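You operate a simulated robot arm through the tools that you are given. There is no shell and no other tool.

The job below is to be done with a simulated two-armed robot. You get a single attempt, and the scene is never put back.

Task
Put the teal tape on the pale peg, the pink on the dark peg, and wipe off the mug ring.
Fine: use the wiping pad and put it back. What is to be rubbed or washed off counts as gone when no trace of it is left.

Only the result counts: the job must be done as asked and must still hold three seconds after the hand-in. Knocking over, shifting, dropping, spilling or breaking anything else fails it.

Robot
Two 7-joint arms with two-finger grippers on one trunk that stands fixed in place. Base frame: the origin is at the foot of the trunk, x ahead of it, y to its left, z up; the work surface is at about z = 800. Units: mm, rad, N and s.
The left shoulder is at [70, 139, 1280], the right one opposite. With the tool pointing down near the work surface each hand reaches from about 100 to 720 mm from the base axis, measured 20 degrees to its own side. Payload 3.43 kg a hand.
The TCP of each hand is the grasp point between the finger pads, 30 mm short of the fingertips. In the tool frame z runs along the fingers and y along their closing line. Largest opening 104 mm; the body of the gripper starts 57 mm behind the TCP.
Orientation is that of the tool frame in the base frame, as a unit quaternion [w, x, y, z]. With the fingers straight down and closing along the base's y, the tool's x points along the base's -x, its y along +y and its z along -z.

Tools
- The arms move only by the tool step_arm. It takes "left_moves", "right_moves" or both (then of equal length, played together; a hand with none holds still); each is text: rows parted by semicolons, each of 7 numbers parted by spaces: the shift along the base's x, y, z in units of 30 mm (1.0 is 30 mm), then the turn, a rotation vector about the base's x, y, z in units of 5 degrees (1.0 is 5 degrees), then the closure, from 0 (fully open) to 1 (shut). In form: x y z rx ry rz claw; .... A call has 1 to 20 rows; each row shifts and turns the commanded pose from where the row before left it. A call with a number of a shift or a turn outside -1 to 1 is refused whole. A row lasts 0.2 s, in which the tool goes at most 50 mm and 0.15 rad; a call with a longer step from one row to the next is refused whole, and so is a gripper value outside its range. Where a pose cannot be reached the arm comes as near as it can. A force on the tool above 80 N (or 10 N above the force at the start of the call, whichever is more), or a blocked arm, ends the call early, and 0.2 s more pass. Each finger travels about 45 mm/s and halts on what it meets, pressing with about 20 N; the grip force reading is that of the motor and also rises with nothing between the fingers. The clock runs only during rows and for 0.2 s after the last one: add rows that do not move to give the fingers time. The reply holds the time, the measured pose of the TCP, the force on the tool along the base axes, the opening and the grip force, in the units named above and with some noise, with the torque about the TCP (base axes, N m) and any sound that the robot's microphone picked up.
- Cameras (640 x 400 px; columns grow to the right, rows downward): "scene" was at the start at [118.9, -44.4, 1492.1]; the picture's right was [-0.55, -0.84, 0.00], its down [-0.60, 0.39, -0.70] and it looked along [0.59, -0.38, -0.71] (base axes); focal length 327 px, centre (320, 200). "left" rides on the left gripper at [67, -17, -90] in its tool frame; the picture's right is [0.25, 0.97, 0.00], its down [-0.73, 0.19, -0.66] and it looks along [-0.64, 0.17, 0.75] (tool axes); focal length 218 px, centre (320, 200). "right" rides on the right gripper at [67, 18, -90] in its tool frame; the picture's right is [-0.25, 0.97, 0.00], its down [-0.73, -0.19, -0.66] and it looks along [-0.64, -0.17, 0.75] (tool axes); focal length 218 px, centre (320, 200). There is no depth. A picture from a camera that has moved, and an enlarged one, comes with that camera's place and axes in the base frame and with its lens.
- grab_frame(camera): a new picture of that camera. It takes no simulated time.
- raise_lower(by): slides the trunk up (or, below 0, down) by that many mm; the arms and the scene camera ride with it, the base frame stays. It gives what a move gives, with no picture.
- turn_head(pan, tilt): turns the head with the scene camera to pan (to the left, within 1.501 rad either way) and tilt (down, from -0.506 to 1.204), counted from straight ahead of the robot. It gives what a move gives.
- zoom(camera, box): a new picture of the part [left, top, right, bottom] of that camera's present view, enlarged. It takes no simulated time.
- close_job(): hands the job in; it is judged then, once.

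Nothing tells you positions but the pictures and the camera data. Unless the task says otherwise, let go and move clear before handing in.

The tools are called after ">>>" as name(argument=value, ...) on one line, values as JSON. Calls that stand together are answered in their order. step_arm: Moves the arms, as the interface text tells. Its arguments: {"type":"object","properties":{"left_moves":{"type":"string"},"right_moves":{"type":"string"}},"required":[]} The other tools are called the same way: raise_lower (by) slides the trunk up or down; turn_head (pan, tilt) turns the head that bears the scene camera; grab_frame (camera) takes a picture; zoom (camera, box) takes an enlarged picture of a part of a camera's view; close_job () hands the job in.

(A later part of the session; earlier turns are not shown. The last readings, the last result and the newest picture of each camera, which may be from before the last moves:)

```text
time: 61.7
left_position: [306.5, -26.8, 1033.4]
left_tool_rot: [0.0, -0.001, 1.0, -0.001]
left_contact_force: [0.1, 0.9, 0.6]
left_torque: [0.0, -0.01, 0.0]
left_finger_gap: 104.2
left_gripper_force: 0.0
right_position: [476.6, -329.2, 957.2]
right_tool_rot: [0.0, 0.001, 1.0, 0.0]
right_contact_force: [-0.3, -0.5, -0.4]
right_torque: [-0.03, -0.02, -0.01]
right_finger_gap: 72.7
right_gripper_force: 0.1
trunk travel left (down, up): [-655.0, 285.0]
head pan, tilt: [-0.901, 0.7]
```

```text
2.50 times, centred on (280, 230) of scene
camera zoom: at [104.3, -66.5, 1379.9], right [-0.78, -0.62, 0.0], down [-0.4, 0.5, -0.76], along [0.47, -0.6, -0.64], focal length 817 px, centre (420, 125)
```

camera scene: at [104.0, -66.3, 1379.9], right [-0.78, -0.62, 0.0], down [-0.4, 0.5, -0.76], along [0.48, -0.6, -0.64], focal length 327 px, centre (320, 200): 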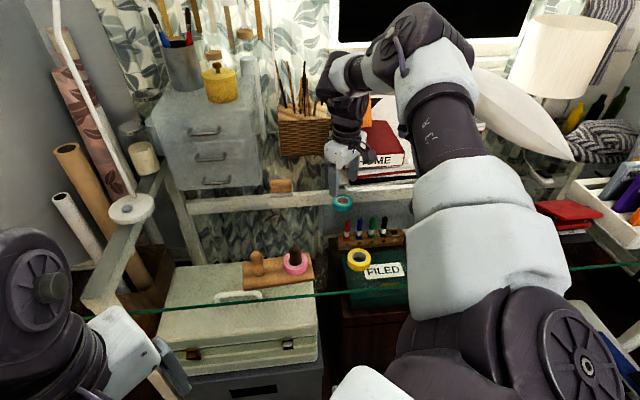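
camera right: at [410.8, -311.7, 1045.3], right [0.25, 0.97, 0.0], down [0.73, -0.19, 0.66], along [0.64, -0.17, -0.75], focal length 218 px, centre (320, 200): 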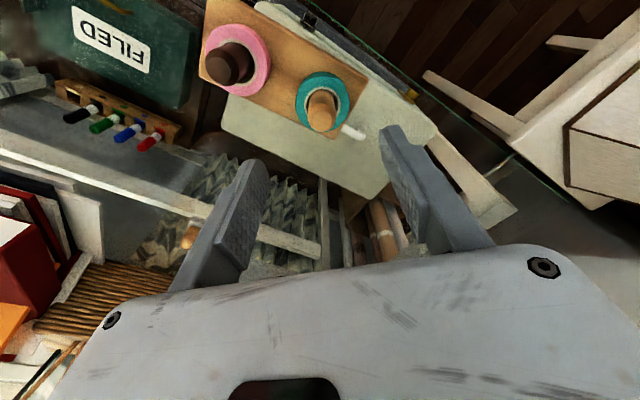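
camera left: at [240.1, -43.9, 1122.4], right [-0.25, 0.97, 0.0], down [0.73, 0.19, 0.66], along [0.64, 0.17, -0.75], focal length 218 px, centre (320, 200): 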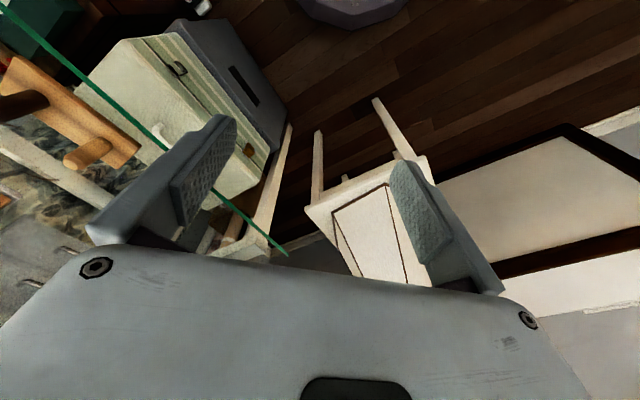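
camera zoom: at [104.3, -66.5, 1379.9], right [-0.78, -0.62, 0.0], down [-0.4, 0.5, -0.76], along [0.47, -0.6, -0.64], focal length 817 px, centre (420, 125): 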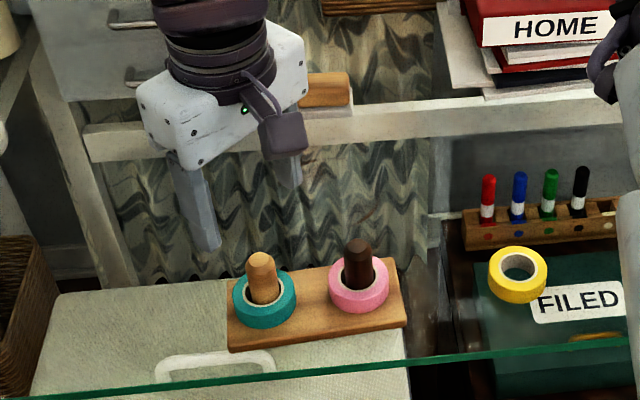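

Both tapes are on their pegs. Now I move the right hand toward the pad, turning to yaw -42° to close along the pad's length, and look at it.

>>> step_arm(right_moves="0.3 -0.6 0 0 0 -0.84 0.3; 0.3 -0.6 0 0 0 -0.84 0.3; 0.3 -0.6 0 0 0 -0.84 0.3; 0.3 -0.6 0 0 0 -0.84 0.3; 0.3 -0.6 0 0 0 -0.84 0.3; 0.3 -0.6 0 0 0 -0.84 0.3; 0.3 -0.6 0 0 0 -0.84 0.3; 0.3 -0.6 0 0 0 -0.84 0.3; 0.3 -0.6 0 0 0 -0.84 0.3; 0.3 -0.6 0 0 0 -0.84 0.3; 0 0 0 0 0 0 0.3")

>>> grab_frame(camera="right")

>>> grab_frame(camera="scene")

```text
time: 64.1
left_position: [307.2, -25.8, 1033.6]
left_tool_rot: [0.0, -0.001, 1.0, 0.0]
left_contact_force: [0.0, -0.5, -0.3]
left_torque: [0.01, 0.0, 0.01]
left_finger_gap: 104.0
left_gripper_force: 0.0
right_position: [568.0, -507.7, 957.5]
right_tool_rot: [-0.001, 0.359, 0.933, 0.0]
right_contact_force: [0.2, -0.1, -0.1]
right_torque: [0.03, 0.02, -0.05]
right_finger_gap: 72.7
right_gripper_force: 0.1
trunk travel left (down, up): [-655.0, 285.0]
head pan, tilt: [-0.901, 0.7]
```

```text
taken
camera right: at [530.3, -450.1, 1046.3], right [0.84, 0.55, 0.0], down [0.41, -0.63, 0.66], along [0.36, -0.55, -0.75], focal length 218 px, centre (320, 200)
```

right: 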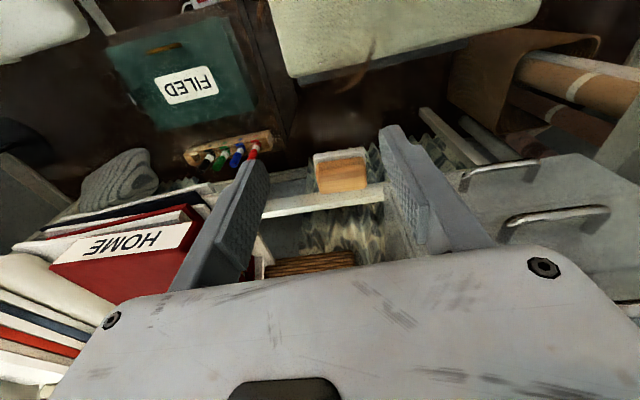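

```text
taken
camera scene: at [103.7, -66.3, 1379.9], right [-0.78, -0.62, 0.0], down [-0.4, 0.5, -0.77], along [0.48, -0.6, -0.64], focal length 327 px, centre (320, 200)
```

scene: 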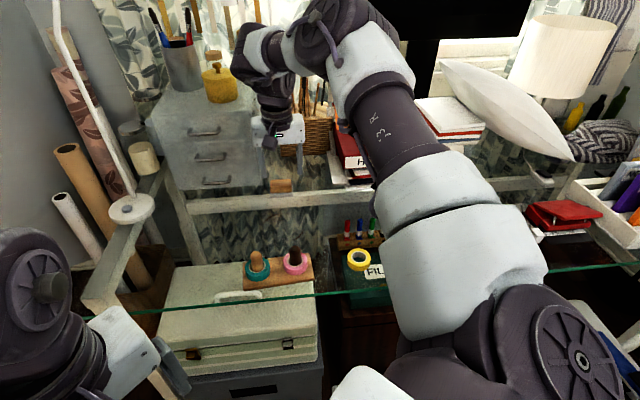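

The pad is now aligned with the fingers in view. I zoom in to measure it.

>>> zoom(camera="right", box=[260, 20, 440, 220])

>>> zoom(camera="right", box=[290, 120, 390, 220])

>>> zoom(camera="scene", box=[230, 130, 350, 230])

```text
2.00 times, centred on (350, 120) of right
camera zoom: at [530.3, -450.1, 1046.3], right [0.84, 0.55, 0.0], down [0.41, -0.63, 0.66], along [0.36, -0.55, -0.75], focal length 436 px, centre (260, 360)
```

zoom: 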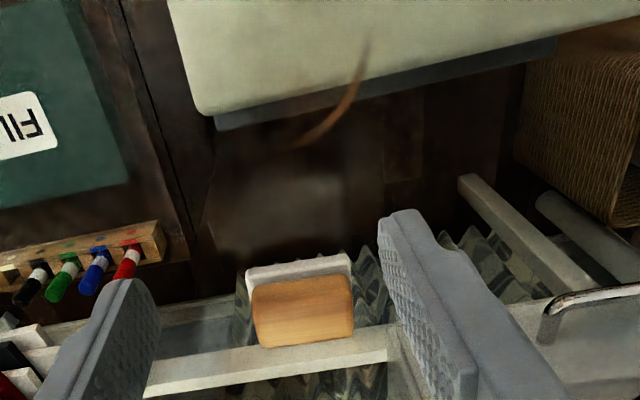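

```text
4.00 times, centred on (340, 170) of right
camera zoom: at [530.3, -450.1, 1046.3], right [0.84, 0.55, 0.0], down [0.41, -0.63, 0.66], along [0.36, -0.55, -0.75], focal length 873 px, centre (240, 320)
```

zoom: 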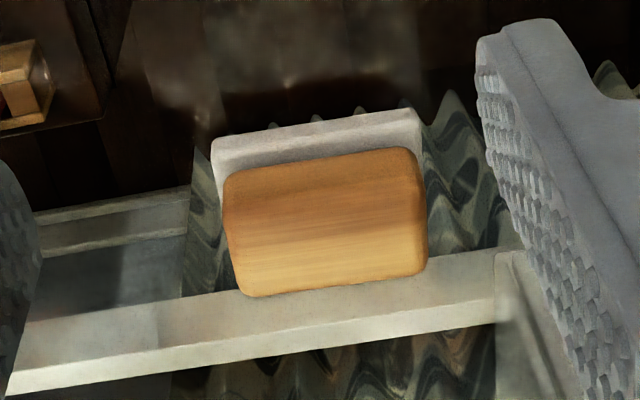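

```text
4.00 times, centred on (290, 180) of scene
camera zoom: at [103.7, -66.3, 1379.9], right [-0.78, -0.62, 0.0], down [-0.4, 0.5, -0.77], along [0.48, -0.6, -0.64], focal length 1308 px, centre (440, 280)
```

zoom: 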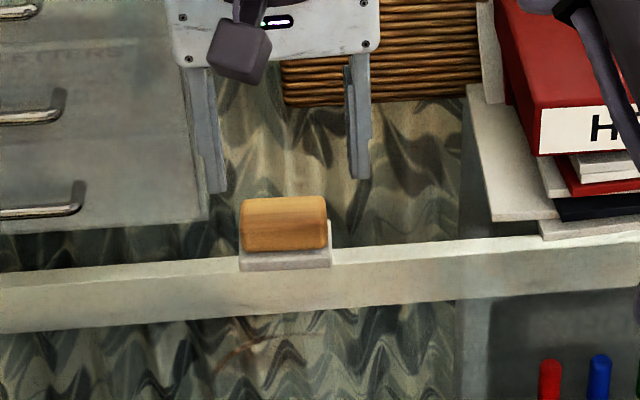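

The pad is a wooden block on a white base (≈65×40 mm) centred near (636,-562), long axis about 45°, top at z≈840–850. I move above it at z≈905 to check reach and measure it closer.

>>> step_arm(right_moves="0.28 -0.23 -0.1 0 0 -0.07 0.3; 0.28 -0.23 -0.1 0 0 -0.07 0.3; 0.28 -0.23 -0.1 0 0 -0.07 0.3; 0.28 -0.23 -0.1 0 0 -0.07 0.3; 0.28 -0.23 -0.2 0 0 -0.07 0.3; 0.28 -0.23 -0.2 0 0 -0.07 0.3; 0.28 -0.23 -0.2 0 0 -0.07 0.3; 0.28 -0.23 -0.2 0 0 -0.07 0.3; 0 0 -0.2 0 0 0 0.3; 0 0 0 0 0 0 0.3")

>>> grab_frame(camera="right")

>>> zoom(camera="right", box=[260, 60, 400, 200])

>>> zoom(camera="scene", box=[230, 130, 350, 230])

```text
time: 66.3
left_position: [308.1, -26.5, 1032.4]
left_tool_rot: [0.0, -0.001, 1.0, 0.001]
left_contact_force: [0.7, 0.3, 0.4]
left_torque: [0.01, -0.02, 0.01]
left_finger_gap: 104.1
left_gripper_force: 0.1
right_position: [581.5, -547.9, 925.7]
right_tool_rot: [0.001, 0.381, 0.925, 0.0]
right_contact_force: [0.3, -0.2, 0.3]
right_torque: [0.01, 0.0, 0.01]
right_finger_gap: 72.8
right_gripper_force: 0.1
right hand out of reach, approached as far as the arm can: row 3, 4, 5, 6, 7, 8
trunk travel left (down, up): [-655.0, 285.0]
head pan, tilt: [-0.901, 0.7]
```

```text
taken
camera right: at [546.0, -488.4, 1015.2], right [0.86, 0.51, 0.0], down [0.38, -0.65, 0.66], along [0.33, -0.57, -0.75], focal length 218 px, centre (320, 200)
```

right: 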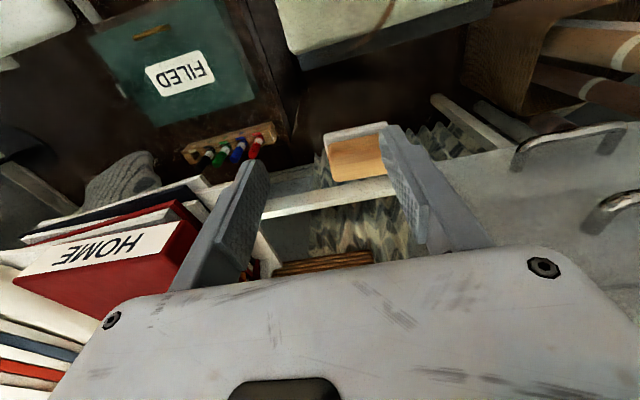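

```text
2.86 times, centred on (330, 130) of right
camera zoom: at [546.0, -488.4, 1015.2], right [0.86, 0.51, 0.0], down [0.38, -0.65, 0.66], along [0.33, -0.57, -0.75], focal length 624 px, centre (291, 400)
```

zoom: 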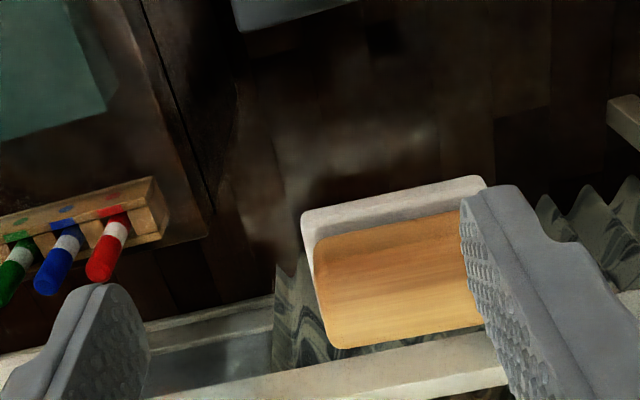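

```text
4.00 times, centred on (290, 180) of scene
camera zoom: at [104.2, -66.3, 1379.9], right [-0.78, -0.62, 0.0], down [-0.4, 0.5, -0.76], along [0.48, -0.6, -0.64], focal length 1308 px, centre (440, 280)
```

zoom: 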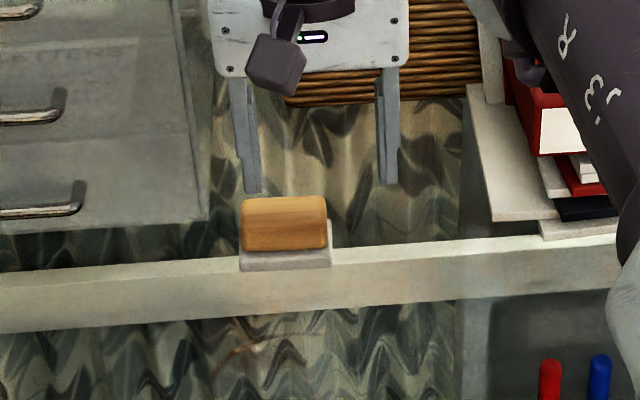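

The pad is just out of reach at this trunk height, so I need to lower the trunk further. I look around first to be sure the arms' surroundings stay clear on the way down.

>>> turn_head(pan=0.6, tilt=0.9)

>>> grab_frame(camera="scene")

>>> turn_head(pan=-1.4, tilt=0.8)

>>> grab_frame(camera="scene")

>>> turn_head(pan=-0.3, tilt=1.1)

>>> grab_frame(camera="scene")

```text
time: 67.9
left_position: [306.9, -27.0, 1031.5]
left_tool_rot: [0.0, -0.001, 1.0, 0.0]
left_contact_force: [0.5, 0.5, -0.3]
left_torque: [0.01, 0.01, 0.02]
left_finger_gap: 104.0
left_gripper_force: 0.0
right_position: [579.0, -547.2, 925.8]
right_tool_rot: [0.0, 0.381, 0.925, 0.0]
right_contact_force: [1.1, 0.0, -0.3]
right_torque: [-0.01, 0.01, -0.02]
right_finger_gap: 73.0
right_gripper_force: 0.1
trunk travel left (down, up): [-655.0, 285.0]
head pan, tilt: [0.6, 0.901]
```

```text
taken
camera scene: at [113.7, 42.8, 1363.7], right [0.56, -0.83, 0.0], down [-0.65, -0.44, -0.62], along [0.51, 0.35, -0.78], focal length 327 px, centre (320, 200)
```

scene: 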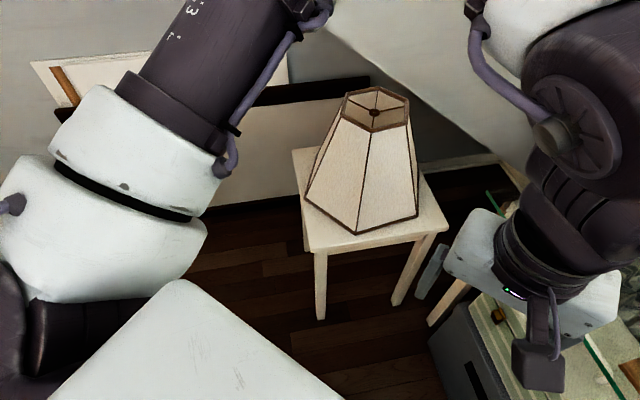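

```text
time: 69.8
left_position: [307.5, -25.1, 1031.6]
left_tool_rot: [0.0, -0.001, 1.0, 0.001]
left_contact_force: [-0.4, 0.6, -0.7]
left_torque: [0.04, -0.01, 0.01]
left_finger_gap: 103.8
left_gripper_force: 0.1
right_position: [580.7, -548.0, 925.5]
right_tool_rot: [0.001, 0.381, 0.924, -0.001]
right_contact_force: [0.7, -0.1, -0.2]
right_torque: [-0.02, -0.03, 0.0]
right_finger_gap: 72.8
right_gripper_force: 0.2
trunk travel left (down, up): [-655.0, 285.0]
head pan, tilt: [-1.4, 0.799]
```

```text
taken
camera scene: at [65.2, -79.3, 1371.6], right [-0.99, -0.17, 0.0], down [-0.12, 0.71, -0.7], along [0.12, -0.69, -0.72], focal length 327 px, centre (320, 200)
```

scene: 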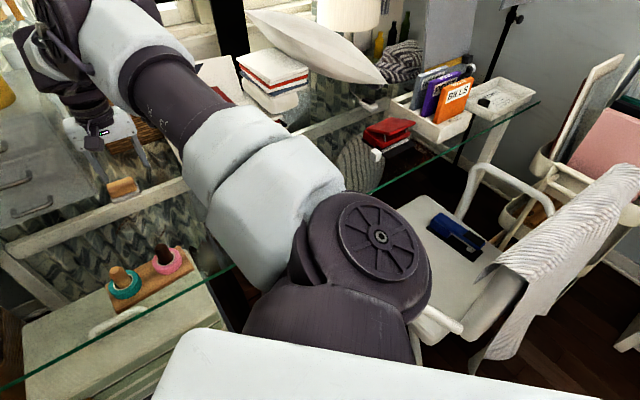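

```text
time: 71.2
left_position: [306.6, -26.5, 1033.2]
left_tool_rot: [0.001, 0.0, 1.0, 0.0]
left_contact_force: [0.1, 0.5, 0.1]
left_torque: [-0.02, -0.02, -0.02]
left_finger_gap: 103.9
left_gripper_force: 0.2
right_position: [582.1, -548.9, 926.9]
right_tool_rot: [0.001, 0.381, 0.925, 0.0]
right_contact_force: [0.0, 0.5, 0.5]
right_torque: [-0.01, -0.01, -0.03]
right_finger_gap: 72.9
right_gripper_force: 0.1
trunk travel left (down, up): [-655.0, 285.0]
head pan, tilt: [-0.3, 1.1]
```

```text
taken
camera scene: at [111.7, -18.6, 1349.9], right [-0.3, -0.96, 0.0], down [-0.85, 0.26, -0.45], along [0.43, -0.13, -0.89], focal length 327 px, centre (320, 200)
```

scene: 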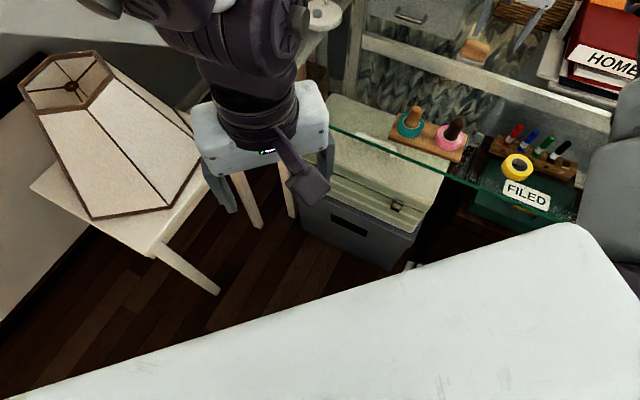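

The surroundings are clear: the left hand is in front of the glass, with the lamp, chair and boxes all low or far. I raise both hands, then lower the trunk another 220 mm.

>>> step_arm(right_moves="0 0 0.8 0 0 0 0.3; 0 0 1 0 0 0 0.3; 0 0 1 0 0 0 0.3; 0 0 1 0 0 0 0.3; 0 0 1 0 0 0 0.3; 0 0 1 0 0 0 0.3; 0 0 1 0 0 0 0.3; 0 0 0.8 0 0 0 0.3; 0 0 0 0 0 0 0.3", left_moves="0 0 0.5 0 0 0 0; 0 0 0.7 0 0 0 0; 0 0 0.7 0 0 0 0; 0 0 0.7 0 0 0 0; 0 0 0.7 0 0 0 0; 0 0 0.7 0 0 0 0; 0 0 0.7 0 0 0 0; 0 0 0.3 0 0 0 0; 0 0 0 0 0 0 0")

>>> raise_lower(by=-110)

>>> turn_head(pan=-0.8, tilt=0.65)

>>> grab_frame(camera="scene")

```text
time: 73.2
left_position: [309.5, -27.3, 1183.1]
left_tool_rot: [0.0, -0.001, 1.0, 0.001]
left_contact_force: [0.1, 0.0, -0.3]
left_torque: [-0.02, 0.06, 0.0]
left_finger_gap: 103.9
left_gripper_force: 0.1
right_position: [527.2, -524.8, 1099.6]
right_tool_rot: [-0.001, 0.38, 0.925, 0.0]
right_contact_force: [0.2, 0.0, -0.6]
right_torque: [-0.01, -0.02, -0.02]
right_finger_gap: 72.8
right_gripper_force: 0.0
right hand out of reach, approached as far as the arm can: row 2, 3, 4, 5, 6, 7, 8
trunk travel left (down, up): [-655.0, 285.0]
head pan, tilt: [-0.3, 1.1]
```

```text
time: 74.6
left_position: [308.7, -28.1, 1073.3]
left_tool_rot: [0.0, 0.0, 1.0, 0.001]
left_contact_force: [0.3, -0.7, 0.7]
left_torque: [-0.01, -0.02, 0.01]
left_finger_gap: 104.2
left_gripper_force: 0.1
right_position: [527.5, -524.8, 989.2]
right_tool_rot: [0.0, 0.381, 0.925, 0.0]
right_contact_force: [-0.4, 0.1, 0.9]
right_torque: [0.0, 0.02, -0.02]
right_finger_gap: 72.9
right_gripper_force: 0.0
trunk travel left (down, up): [-545.0, 395.0]
head pan, tilt: [-0.3, 1.1]
```

```text
time: 75.5
left_position: [310.3, -27.7, 1073.1]
left_tool_rot: [0.0, -0.001, 1.0, 0.0]
left_contact_force: [-0.1, -0.1, 0.3]
left_torque: [0.01, 0.01, -0.01]
left_finger_gap: 104.1
left_gripper_force: 0.1
right_position: [527.5, -525.5, 988.5]
right_tool_rot: [0.0, 0.381, 0.924, 0.0]
right_contact_force: [0.5, 0.1, 1.2]
right_torque: [-0.02, 0.0, 0.03]
right_finger_gap: 72.9
right_gripper_force: 0.1
trunk travel left (down, up): [-545.0, 395.0]
head pan, tilt: [-0.799, 0.649]
```

```text
taken
camera scene: at [111.9, -62.0, 1274.2], right [-0.72, -0.7, 0.0], down [-0.42, 0.43, -0.8], along [0.56, -0.57, -0.61], focal length 327 px, centre (320, 200)
```

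scene: 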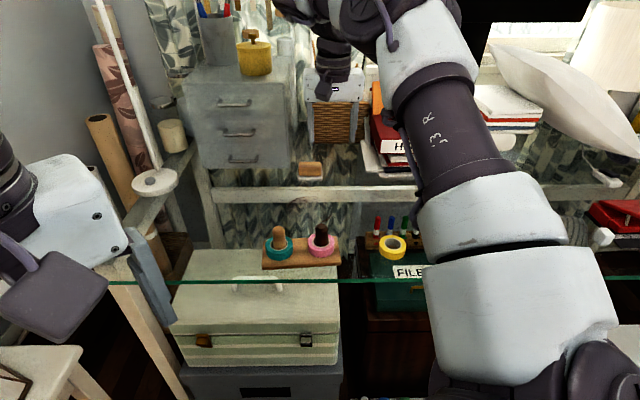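

Raising shortened the reach, so the wrist sits about 350 mm above the TCP and the pad needs a slightly outward-tilted tool rather than a lower trunk. I bring the trunk back up 110 mm and tilt the hand 15° outward about its closing axis while approaching.

>>> raise_lower(by=110)

>>> step_arm(right_moves="0.1 0 -0.3 -0.212 -0.212 0 0.3; 0.1 0 -0.3 -0.212 -0.212 0 0.3; 0.2 0 -0.3 -0.212 -0.212 0 0.3; 0.2 0 -0.3 -0.212 -0.212 0 0.3; 0.3 0 -0.3 -0.212 -0.212 0 0.3; 0.3 0 -0.3 -0.212 -0.212 0 0.3; 0.3 0 -0.4 -0.212 -0.212 0 0.3; 0.3 0 -0.4 -0.212 -0.212 0 0.3; 0.3 -0.1 -0.4 -0.212 -0.212 0 0.3; 0.3 -0.1 -0.4 -0.212 -0.212 0 0.3; 0 0 0 0 0 0 0.3")

>>> grab_frame(camera="right")

>>> grab_frame(camera="scene")

```text
time: 76.9
left_position: [309.6, -27.3, 1182.9]
left_tool_rot: [0.0, -0.001, 1.0, 0.0]
left_contact_force: [-0.3, 1.2, -0.1]
left_torque: [0.02, 0.0, 0.01]
left_finger_gap: 104.1
left_gripper_force: 0.1
right_position: [527.7, -525.2, 1097.4]
right_tool_rot: [0.0, 0.381, 0.925, 0.0]
right_contact_force: [0.7, -0.2, -0.2]
right_torque: [-0.02, -0.02, -0.01]
right_finger_gap: 72.8
right_gripper_force: 0.0
trunk travel left (down, up): [-655.0, 285.0]
head pan, tilt: [-0.799, 0.649]
```

```text
time: 79.3
left_position: [309.2, -27.3, 1183.0]
left_tool_rot: [0.0, -0.001, 1.0, 0.0]
left_contact_force: [0.0, 0.1, -0.7]
left_torque: [0.02, -0.03, -0.02]
left_finger_gap: 104.0
left_gripper_force: 0.0
right_position: [600.4, -532.0, 995.6]
right_tool_rot: [0.121, 0.378, 0.916, -0.051]
right_contact_force: [-0.9, 0.2, 0.3]
right_torque: [0.01, 0.01, 0.0]
right_finger_gap: 72.9
right_gripper_force: 0.0
trunk travel left (down, up): [-655.0, 285.0]
head pan, tilt: [-0.799, 0.649]
```

```text
taken
camera right: at [550.8, -457.8, 1064.0], right [0.86, 0.51, 0.07], down [0.24, -0.51, 0.82], along [0.46, -0.69, -0.56], focal length 218 px, centre (320, 200)
```

right: 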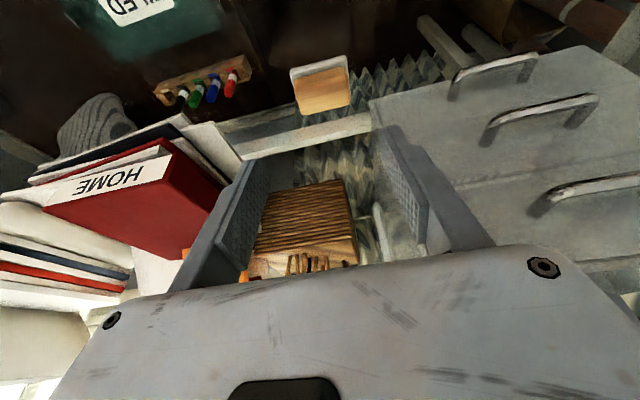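

```text
taken
camera scene: at [111.5, -61.9, 1384.3], right [-0.72, -0.7, 0.0], down [-0.42, 0.43, -0.8], along [0.56, -0.57, -0.6], focal length 327 px, centre (320, 200)
```

scene: 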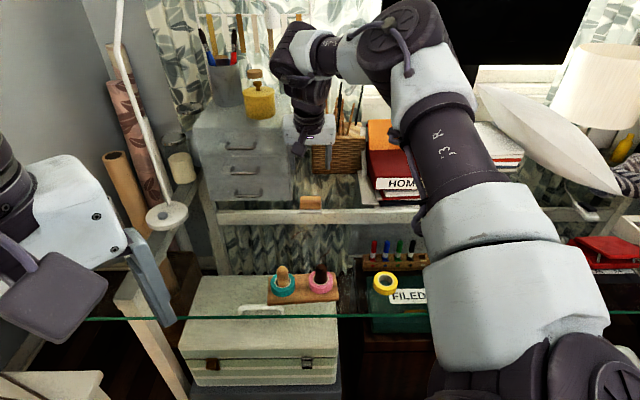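

The tilted pose is reachable. I continue to a point above the pad at TCP z≈905 and take close views.

>>> step_arm(right_moves="0.133 -0.112 -0.375 0 0 0 0.3; 0.133 -0.112 -0.375 0 0 0 0.3; 0.133 -0.112 -0.375 0 0 0 0.3; 0.133 -0.112 -0.375 0 0 0 0.3; 0.133 -0.112 -0.375 0 0 0 0.3; 0.133 -0.112 -0.375 0 0 0 0.3; 0.133 -0.112 -0.375 0 0 0 0.3; 0.133 -0.112 -0.375 0 0 0 0.3; 0 0 0 0 0 0 0.3")

>>> grab_frame(camera="right")

>>> zoom(camera="right", box=[240, 50, 400, 190])

>>> zoom(camera="scene", box=[260, 140, 360, 230])

```text
time: 81.3
left_position: [309.8, -28.3, 1181.7]
left_tool_rot: [0.0, 0.0, 1.0, 0.0]
left_contact_force: [0.4, -0.8, 0.6]
left_torque: [-0.05, -0.01, -0.06]
left_finger_gap: 103.9
left_gripper_force: 0.0
right_position: [622.2, -552.4, 915.8]
right_tool_rot: [0.122, 0.377, 0.917, -0.049]
right_contact_force: [0.3, 0.7, -0.1]
right_torque: [0.02, -0.03, 0.0]
right_finger_gap: 72.7
right_gripper_force: 0.1
right hand out of reach, approached as far as the arm can: row 7, 8
trunk travel left (down, up): [-655.0, 285.0]
head pan, tilt: [-0.799, 0.649]
```

```text
taken
camera right: at [572.3, -478.6, 983.6], right [0.85, 0.52, 0.07], down [0.24, -0.51, 0.82], along [0.46, -0.69, -0.56], focal length 218 px, centre (320, 200)
```

right: 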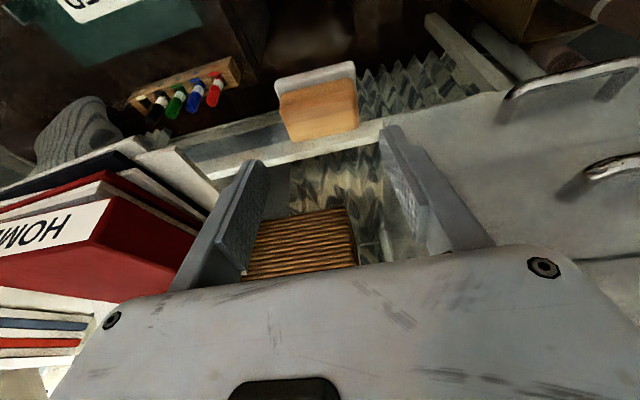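

```text
2.86 times, centred on (320, 120) of right
camera zoom: at [572.3, -478.6, 983.6], right [0.85, 0.52, 0.07], down [0.24, -0.51, 0.82], along [0.46, -0.69, -0.56], focal length 624 px, centre (320, 429)
```

zoom: 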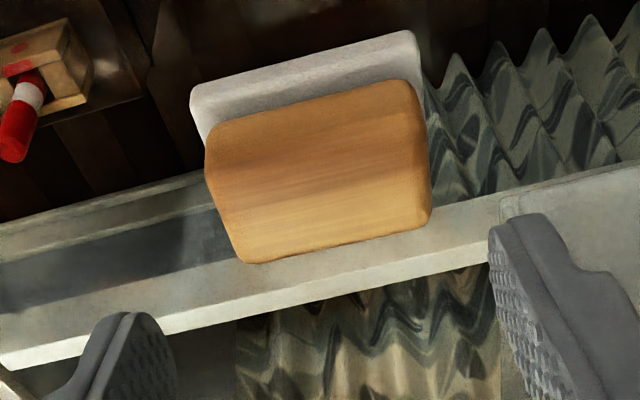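

```text
4.44 times, centred on (310, 185) of scene
camera zoom: at [112.0, -62.0, 1384.2], right [-0.72, -0.7, 0.0], down [-0.42, 0.43, -0.8], along [0.56, -0.57, -0.6], focal length 1453 px, centre (364, 267)
```

zoom: 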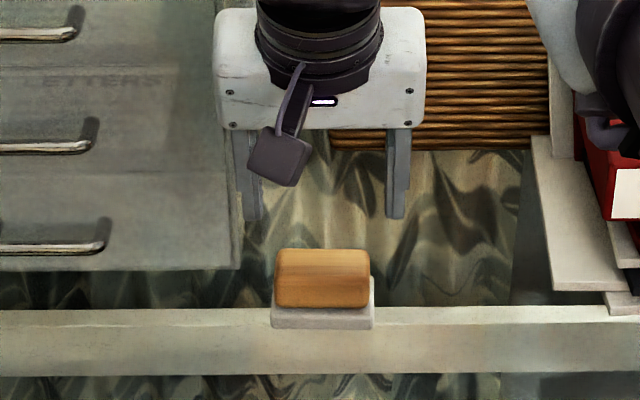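

The pad geometry is clearer now: white base z 803–815 and wood z 815–835, centre about (637,-564), axis 45°. I need more tilt for reach, so I add 15° about the closing axis.

>>> step_arm(right_moves="0 0 0 -0.212 -0.212 0 0.3; 0 0 0 -0.212 -0.212 0 0.3; 0 0 0 -0.212 -0.212 0 0.3; 0 0 0 -0.212 -0.212 0 0.3; 0 0 0 -0.212 -0.212 0 0.3; 0 0 0 -0.212 -0.212 0 0.3; 0 0 0 -0.212 -0.212 0 0.3; 0 0 0 -0.212 -0.212 0 0.3; 0 0 0 -0.212 -0.212 0 0.3; 0 0 0 -0.212 -0.212 0 0.3; 0 0 0 0 0 0 0.3")

>>> grab_frame(camera="right")

>>> grab_frame(camera="scene")

```text
time: 83.7
left_position: [309.7, -27.2, 1183.2]
left_tool_rot: [0.0, 0.0, 1.0, 0.0]
left_contact_force: [-0.2, -0.2, 0.4]
left_torque: [-0.02, 0.01, 0.01]
left_finger_gap: 104.3
left_gripper_force: 0.1
right_position: [622.8, -553.3, 914.5]
right_tool_rot: [0.239, 0.368, 0.893, -0.1]
right_contact_force: [-0.1, -0.4, -0.2]
right_torque: [-0.02, 0.02, -0.01]
right_finger_gap: 72.9
right_gripper_force: 0.0
trunk travel left (down, up): [-655.0, 285.0]
head pan, tilt: [-0.799, 0.649]
```

```text
taken
camera right: at [562.5, -468.7, 958.4], right [0.84, 0.53, 0.13], down [0.08, -0.35, 0.93], along [0.54, -0.77, -0.33], focal length 218 px, centre (320, 200)
```

right: 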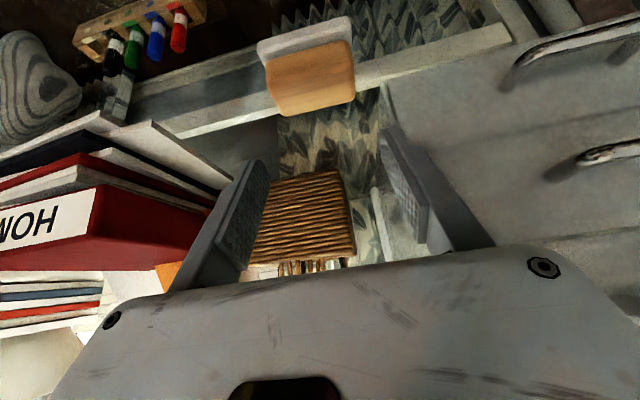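

```text
taken
camera scene: at [111.9, -62.0, 1384.2], right [-0.72, -0.7, 0.0], down [-0.42, 0.43, -0.8], along [0.56, -0.57, -0.6], focal length 327 px, centre (320, 200)
```

scene: 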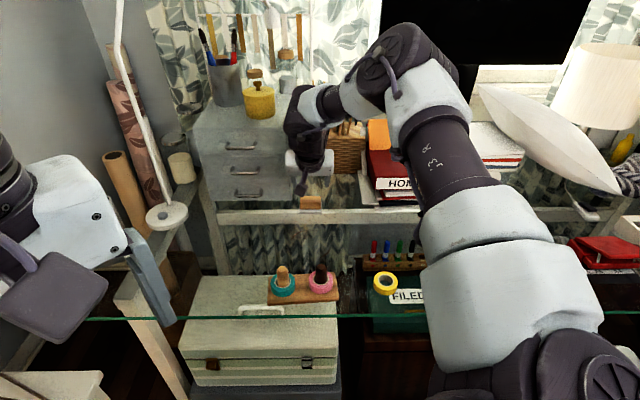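

At 30° tilt the reach is fine. I move toward the grip position, first to TCP z≈870, and check.

>>> step_arm(right_moves="0.05 -0.02 -0.3 0 0 0 0.3; 0.05 -0.02 -0.3 0 0 0 0.3; 0.05 -0.02 -0.3 0 0 0 0.3; 0.05 -0.02 -0.3 0 0 0 0.3; 0.03 -0.02 -0.28 0 0 0 0.3; 0 0 0 0 0 0 0.3")

>>> grab_frame(camera="right")

>>> zoom(camera="right", box=[220, 30, 420, 200])

>>> zoom(camera="scene", box=[260, 140, 360, 230])

```text
time: 85.1
left_position: [309.0, -27.0, 1181.5]
left_tool_rot: [0.0, -0.001, 1.0, 0.0]
left_contact_force: [1.2, -0.6, 0.5]
left_torque: [-0.03, 0.0, 0.04]
left_finger_gap: 104.0
left_gripper_force: 0.1
right_position: [621.6, -554.5, 879.0]
right_tool_rot: [0.24, 0.367, 0.893, -0.099]
right_contact_force: [0.6, 0.1, -0.7]
right_torque: [0.01, -0.04, 0.02]
right_finger_gap: 72.8
right_gripper_force: 0.0
right hand out of reach, approached as far as the arm can: row 4, 5
trunk travel left (down, up): [-655.0, 285.0]
head pan, tilt: [-0.799, 0.649]
```

```text
taken
camera right: at [560.8, -470.4, 922.3], right [0.84, 0.53, 0.13], down [0.08, -0.35, 0.93], along [0.54, -0.77, -0.33], focal length 218 px, centre (320, 200)
```

right: 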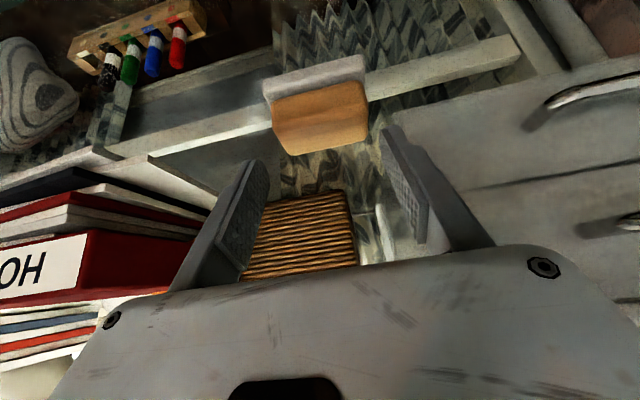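

```text
2.35 times, centred on (320, 115) of right
camera zoom: at [560.8, -470.4, 922.3], right [0.84, 0.53, 0.13], down [0.08, -0.35, 0.93], along [0.54, -0.77, -0.33], focal length 514 px, centre (320, 400)
```

zoom: 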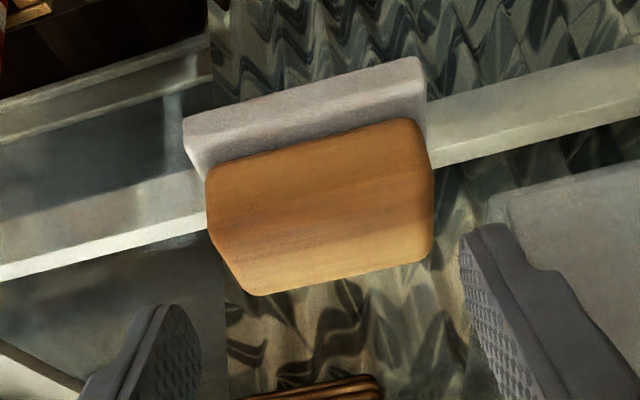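

```text
4.44 times, centred on (310, 185) of scene
camera zoom: at [112.0, -61.8, 1384.2], right [-0.72, -0.7, 0.0], down [-0.42, 0.43, -0.8], along [0.56, -0.57, -0.6], focal length 1453 px, centre (364, 267)
```

zoom: 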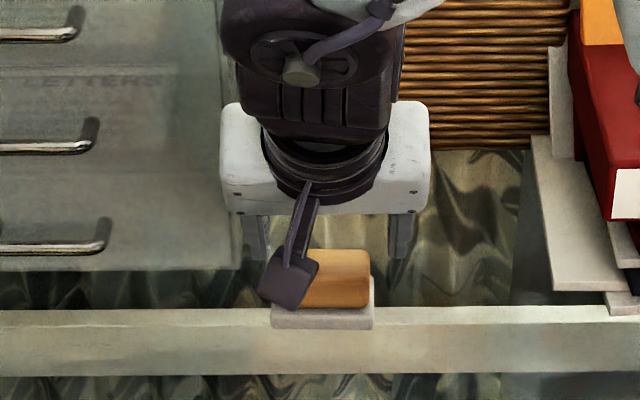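

Still slightly short going down at this trunk height. I raise the hand 120 mm and lower the trunk 120 mm, so the arm works in a better posture.

>>> step_arm(right_moves="0 0 0.6 0 0 0 0.3; 0 0 0.7 0 0 0 0.3; 0 0 0.7 0 0 0 0.3; 0 0 0.7 0 0 0 0.3; 0 0 0.7 0 0 0 0.3; 0 0 0.6 0 0 0 0.3; 0 0 0 0 0 0 0.3")

>>> raise_lower(by=-100)

>>> grab_frame(camera="right")

>>> grab_frame(camera="scene")

```text
time: 86.7
left_position: [309.0, -26.7, 1182.9]
left_tool_rot: [0.001, -0.001, 1.0, 0.0]
left_contact_force: [-0.4, 0.2, -0.3]
left_torque: [-0.01, 0.01, 0.0]
left_finger_gap: 104.0
left_gripper_force: 0.1
right_position: [622.9, -555.4, 998.4]
right_tool_rot: [0.238, 0.369, 0.893, -0.1]
right_contact_force: [0.2, 0.0, -0.2]
right_torque: [0.04, -0.01, 0.0]
right_finger_gap: 73.0
right_gripper_force: 0.0
trunk travel left (down, up): [-655.0, 285.0]
head pan, tilt: [-0.799, 0.649]
```

```text
time: 88.1
left_position: [307.4, -28.0, 1083.8]
left_tool_rot: [-0.001, -0.002, 1.0, 0.0]
left_contact_force: [0.4, -0.2, 0.2]
left_torque: [0.02, -0.05, 0.01]
left_finger_gap: 104.1
left_gripper_force: 0.0
right_position: [623.8, -555.6, 900.0]
right_tool_rot: [0.239, 0.368, 0.893, -0.099]
right_contact_force: [-0.3, 0.0, 0.2]
right_torque: [-0.01, 0.0, 0.02]
right_finger_gap: 72.9
right_gripper_force: 0.1
trunk travel left (down, up): [-555.0, 385.0]
head pan, tilt: [-0.799, 0.649]
```

```text
taken
camera right: at [562.2, -470.8, 942.4], right [0.84, 0.53, 0.13], down [0.08, -0.35, 0.93], along [0.54, -0.77, -0.33], focal length 218 px, centre (320, 200)
```

right: 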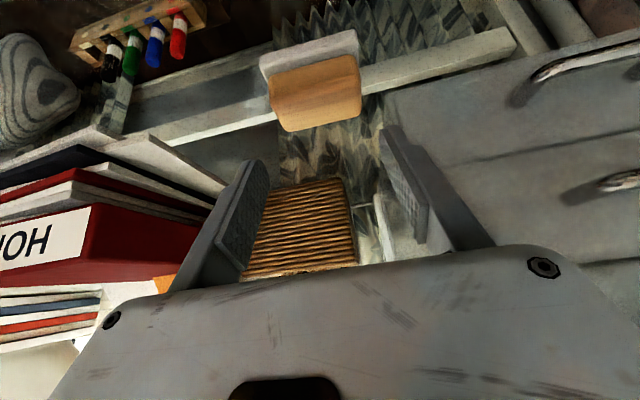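

```text
taken
camera scene: at [111.5, -61.9, 1284.3], right [-0.72, -0.7, 0.0], down [-0.42, 0.43, -0.8], along [0.56, -0.57, -0.6], focal length 327 px, centre (320, 200)
```

scene: 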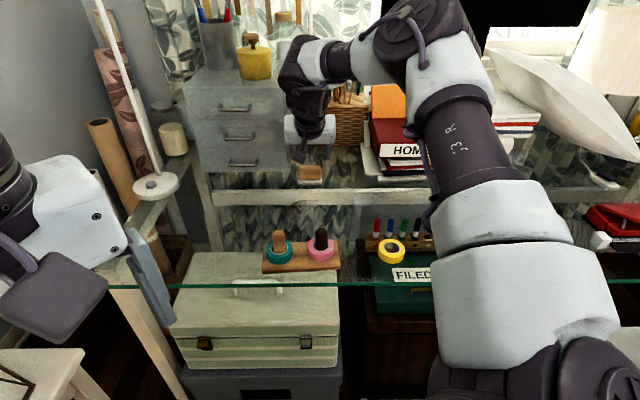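

Now I descend to TCP z≈866 near the pad and check again.

>>> step_arm(right_moves="0.04 0 -0.3 0 0 0 0.3; 0.04 0 -0.3 0 0 0 0.3; 0.04 0 -0.3 0 0 0 0.3; 0.04 0 -0.23 0 0 0 0.3; 0 0 0 0 0 0 0.3")

>>> zoom(camera="right", box=[220, 30, 420, 200])

>>> zoom(camera="scene", box=[260, 120, 360, 220])

```text
time: 89.3
left_position: [308.6, -26.6, 1083.4]
left_tool_rot: [0.0, -0.001, 1.0, 0.0]
left_contact_force: [0.6, -0.8, 0.0]
left_torque: [-0.02, 0.01, -0.06]
left_finger_gap: 103.9
left_gripper_force: 0.2
right_position: [625.9, -556.5, 863.2]
right_tool_rot: [0.239, 0.368, 0.893, -0.1]
right_contact_force: [-0.2, 0.1, 0.4]
right_torque: [-0.01, 0.04, 0.02]
right_finger_gap: 73.0
right_gripper_force: 0.1
trunk travel left (down, up): [-555.0, 385.0]
head pan, tilt: [-0.799, 0.649]
```

```text
2.35 times, centred on (320, 115) of right
camera zoom: at [565.8, -471.5, 906.8], right [0.84, 0.53, 0.13], down [0.08, -0.35, 0.93], along [0.54, -0.77, -0.33], focal length 514 px, centre (320, 400)
```

zoom: 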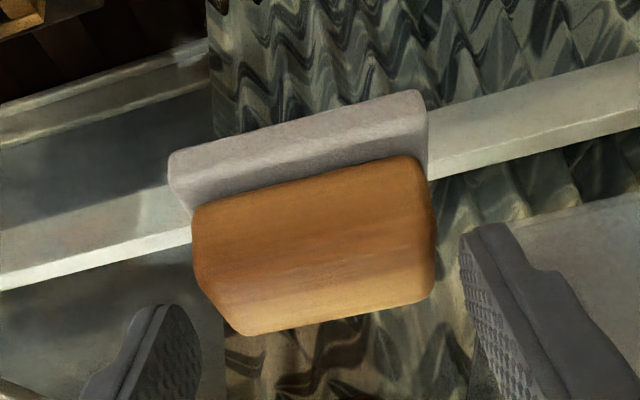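

```text
4.00 times, centred on (310, 170) of scene
camera zoom: at [111.7, -61.9, 1284.3], right [-0.72, -0.7, 0.0], down [-0.42, 0.43, -0.8], along [0.56, -0.57, -0.6], focal length 1308 px, centre (360, 320)
```

zoom: 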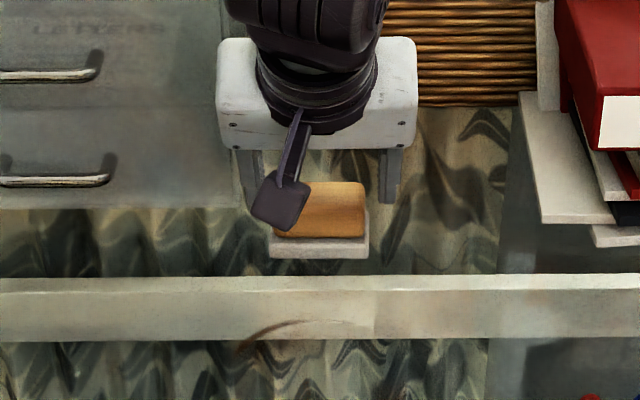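

The pad centre is pinned down. I shift a few millimetres, turn 1° to match its axis, lower to TCP z≈849, and close on the wooden grip.

>>> step_arm(right_moves="0.06 0.01 -0.15 0 0 -0.15 0.3; 0.05 0.01 -0.15 0 0 -0.1 0.3; 0 0 -0.1 0 0 0 0.3; 0 0 -0.07 0 0 0 0.3; 0 0 0 0 0 0 0.3")

>>> grab_frame(camera="right")

>>> zoom(camera="right", box=[220, 50, 420, 220])

>>> zoom(camera="scene", box=[270, 130, 350, 210])

```text
time: 90.5
left_position: [310.2, -28.3, 1082.5]
left_tool_rot: [0.0, -0.001, 1.0, 0.0]
left_contact_force: [0.3, -0.1, 0.1]
left_torque: [-0.01, 0.0, 0.01]
left_finger_gap: 103.8
left_gripper_force: 0.1
right_position: [628.7, -555.5, 850.4]
right_tool_rot: [0.238, 0.377, 0.889, -0.102]
right_contact_force: [-0.3, -0.2, -0.5]
right_torque: [-0.01, 0.01, 0.01]
right_finger_gap: 72.9
right_gripper_force: 0.2
trunk travel left (down, up): [-555.0, 385.0]
head pan, tilt: [-0.799, 0.649]
```

```text
taken
camera right: at [571.1, -469.0, 893.6], right [0.85, 0.51, 0.13], down [0.07, -0.35, 0.93], along [0.52, -0.78, -0.33], focal length 218 px, centre (320, 200)
```

right: 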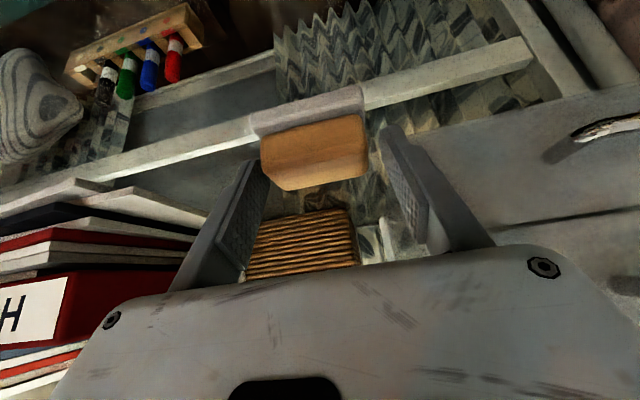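

```text
2.35 times, centred on (320, 135) of right
camera zoom: at [571.1, -469.0, 893.6], right [0.85, 0.51, 0.13], down [0.07, -0.35, 0.93], along [0.52, -0.78, -0.33], focal length 514 px, centre (320, 353)
```

zoom: 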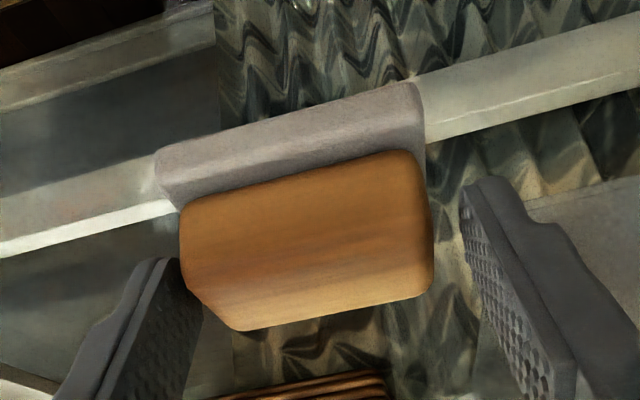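

```text
5.00 times, centred on (310, 170) of scene
camera zoom: at [111.8, -62.0, 1284.2], right [-0.72, -0.7, 0.0], down [-0.42, 0.43, -0.8], along [0.56, -0.57, -0.6], focal length 1635 px, centre (370, 350)
```

zoom: 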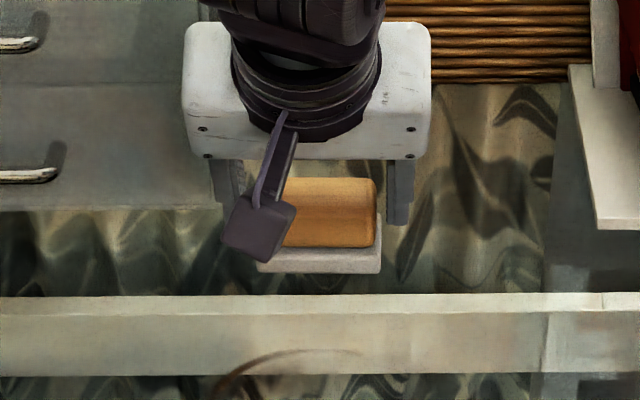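

The fingers straddle the wooden grip evenly with the tips at mid-height. I close on it.

>>> step_arm(right_moves="0 0 0 0 0 0 0.4; 0 0 0 0 0 0 0.5; 0 0 0 0 0 0 0.7; 0 0 0 0 0 0 1; 0 0 0 0 0 0 1; 0 0 0 0 0 0 1; 0 0 0 0 0 0 1")

>>> zoom(camera="right", box=[220, 50, 420, 220])

>>> zoom(camera="scene", box=[270, 130, 350, 210])

```text
time: 92.1
left_position: [309.1, -28.0, 1083.2]
left_tool_rot: [0.0, -0.001, 1.0, 0.0]
left_contact_force: [0.1, -0.8, -0.4]
left_torque: [0.02, 0.0, 0.01]
left_finger_gap: 103.7
left_gripper_force: 0.1
right_position: [629.7, -556.1, 850.2]
right_tool_rot: [0.238, 0.378, 0.889, -0.101]
right_contact_force: [0.7, -0.1, -0.6]
right_torque: [-0.02, 0.01, -0.01]
right_finger_gap: 59.2
right_gripper_force: 20.0
trunk travel left (down, up): [-555.0, 385.0]
head pan, tilt: [-0.799, 0.649]
```

```text
2.35 times, centred on (320, 135) of right
camera zoom: at [571.2, -469.1, 893.6], right [0.85, 0.51, 0.13], down [0.07, -0.35, 0.93], along [0.52, -0.78, -0.33], focal length 514 px, centre (320, 353)
```

zoom: 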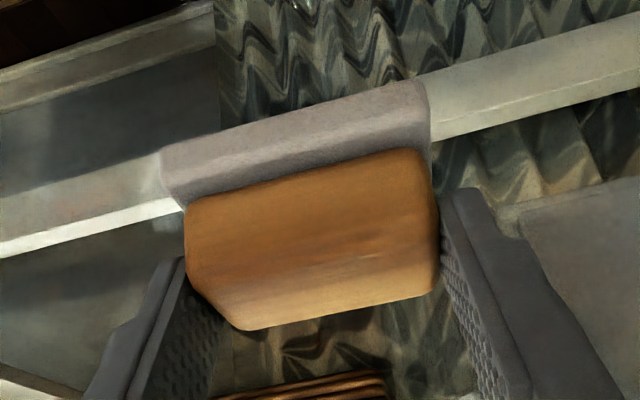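

```text
5.00 times, centred on (310, 170) of scene
camera zoom: at [111.9, -62.1, 1284.2], right [-0.72, -0.7, 0.0], down [-0.42, 0.43, -0.8], along [0.56, -0.57, -0.6], focal length 1635 px, centre (370, 350)
```

zoom: 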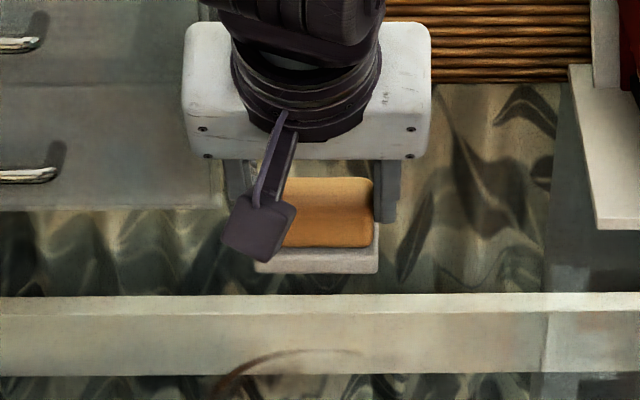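

The pad is gripped (59 mm). I lift 15 mm and check that it follows level.

>>> step_arm(right_moves="0 0 0.1 0 0 0 1; 0 0 0.15 0 0 0 1; 0 0 0.25 0 0 0 1; 0 0 0 0 0 0 1")

>>> zoom(camera="right", box=[220, 50, 420, 220])

>>> zoom(camera="scene", box=[270, 130, 350, 210])

```text
time: 93.1
left_position: [309.2, -27.0, 1082.9]
left_tool_rot: [0.0, 0.0, 1.0, 0.0]
left_contact_force: [-0.3, 0.3, -0.6]
left_torque: [-0.03, 0.0, -0.01]
left_finger_gap: 104.2
left_gripper_force: 0.1
right_position: [630.5, -555.0, 865.9]
right_tool_rot: [0.237, 0.378, 0.889, -0.102]
right_contact_force: [-0.3, -0.2, 0.0]
right_torque: [0.02, -0.01, 0.0]
right_finger_gap: 59.3
right_gripper_force: 20.1
trunk travel left (down, up): [-555.0, 385.0]
head pan, tilt: [-0.799, 0.649]
```

```text
2.35 times, centred on (320, 135) of right
camera zoom: at [572.0, -469.1, 909.6], right [0.85, 0.51, 0.13], down [0.07, -0.35, 0.93], along [0.52, -0.78, -0.33], focal length 514 px, centre (320, 353)
```

zoom: 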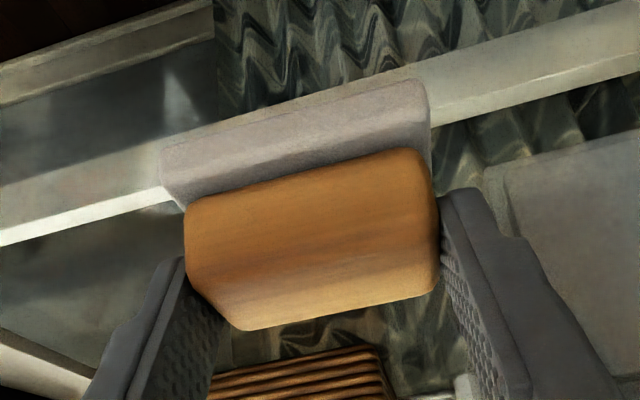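

```text
5.00 times, centred on (310, 170) of scene
camera zoom: at [112.0, -62.3, 1284.2], right [-0.72, -0.7, 0.0], down [-0.42, 0.43, -0.8], along [0.56, -0.57, -0.6], focal length 1635 px, centre (370, 350)
```

zoom: 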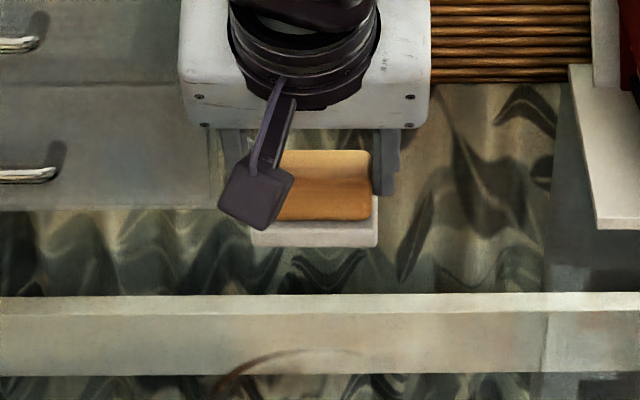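

The pad follows rigidly. I carry it 15 mm above the glass toward the ring, stopping where I can set it down and regrip with the hand upright.

>>> step_arm(right_moves="-0.2 0.19 0 0 0 0 1; -0.3 0.29 0 0 0 0 1; -0.35 0.335 0 0 0 0 1; -0.35 0.335 0 0 0 0 1; -0.35 0.335 0 0 0 0 1; -0.35 0.335 0 0 0 0 1; -0.35 0.335 0 0 0 0 1; -0.25 0.24 0 0 0 0 1; -0.1 0.1 0 0 0 0 1; 0 0 0 0 0 0 1")

>>> grab_frame(camera="right")

>>> zoom(camera="scene", box=[220, 120, 400, 290])

```text
time: 95.3
left_position: [309.3, -27.9, 1082.9]
left_tool_rot: [0.0, -0.001, 1.0, -0.001]
left_contact_force: [0.0, -0.2, 0.1]
left_torque: [0.0, 0.04, -0.01]
left_finger_gap: 103.9
left_gripper_force: 0.1
right_position: [552.1, -480.4, 865.0]
right_tool_rot: [0.237, 0.378, 0.889, -0.102]
right_contact_force: [0.0, 0.6, -0.2]
right_torque: [-0.05, 0.01, -0.02]
right_finger_gap: 59.2
right_gripper_force: 19.7
trunk travel left (down, up): [-555.0, 385.0]
head pan, tilt: [-0.799, 0.649]
```

```text
taken
camera right: at [493.3, -393.8, 908.5], right [0.85, 0.51, 0.12], down [0.07, -0.35, 0.93], along [0.52, -0.78, -0.33], focal length 218 px, centre (320, 200)
```

right: 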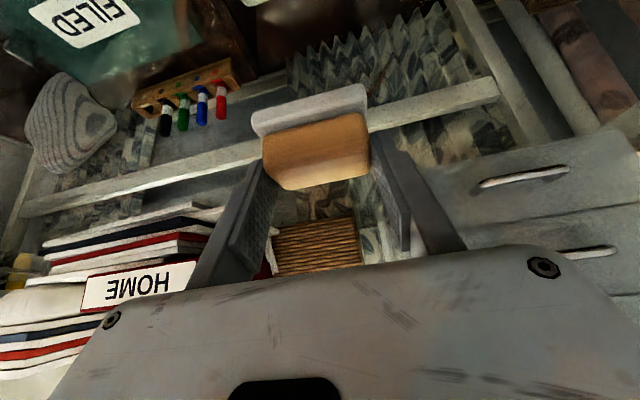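

```text
2.35 times, centred on (310, 205) of scene
camera zoom: at [111.9, -62.2, 1284.2], right [-0.72, -0.7, 0.0], down [-0.42, 0.43, -0.8], along [0.56, -0.57, -0.6], focal length 769 px, centre (344, 188)
```

zoom: 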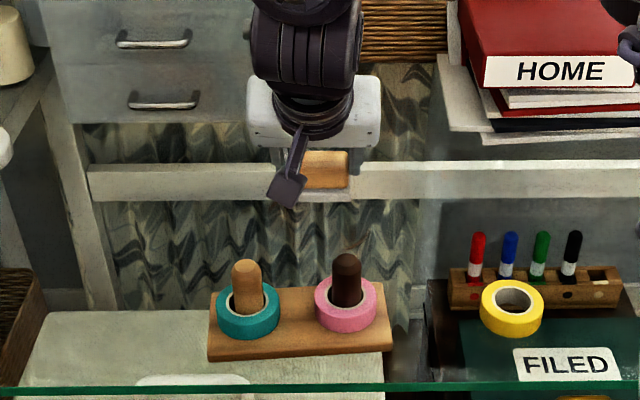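

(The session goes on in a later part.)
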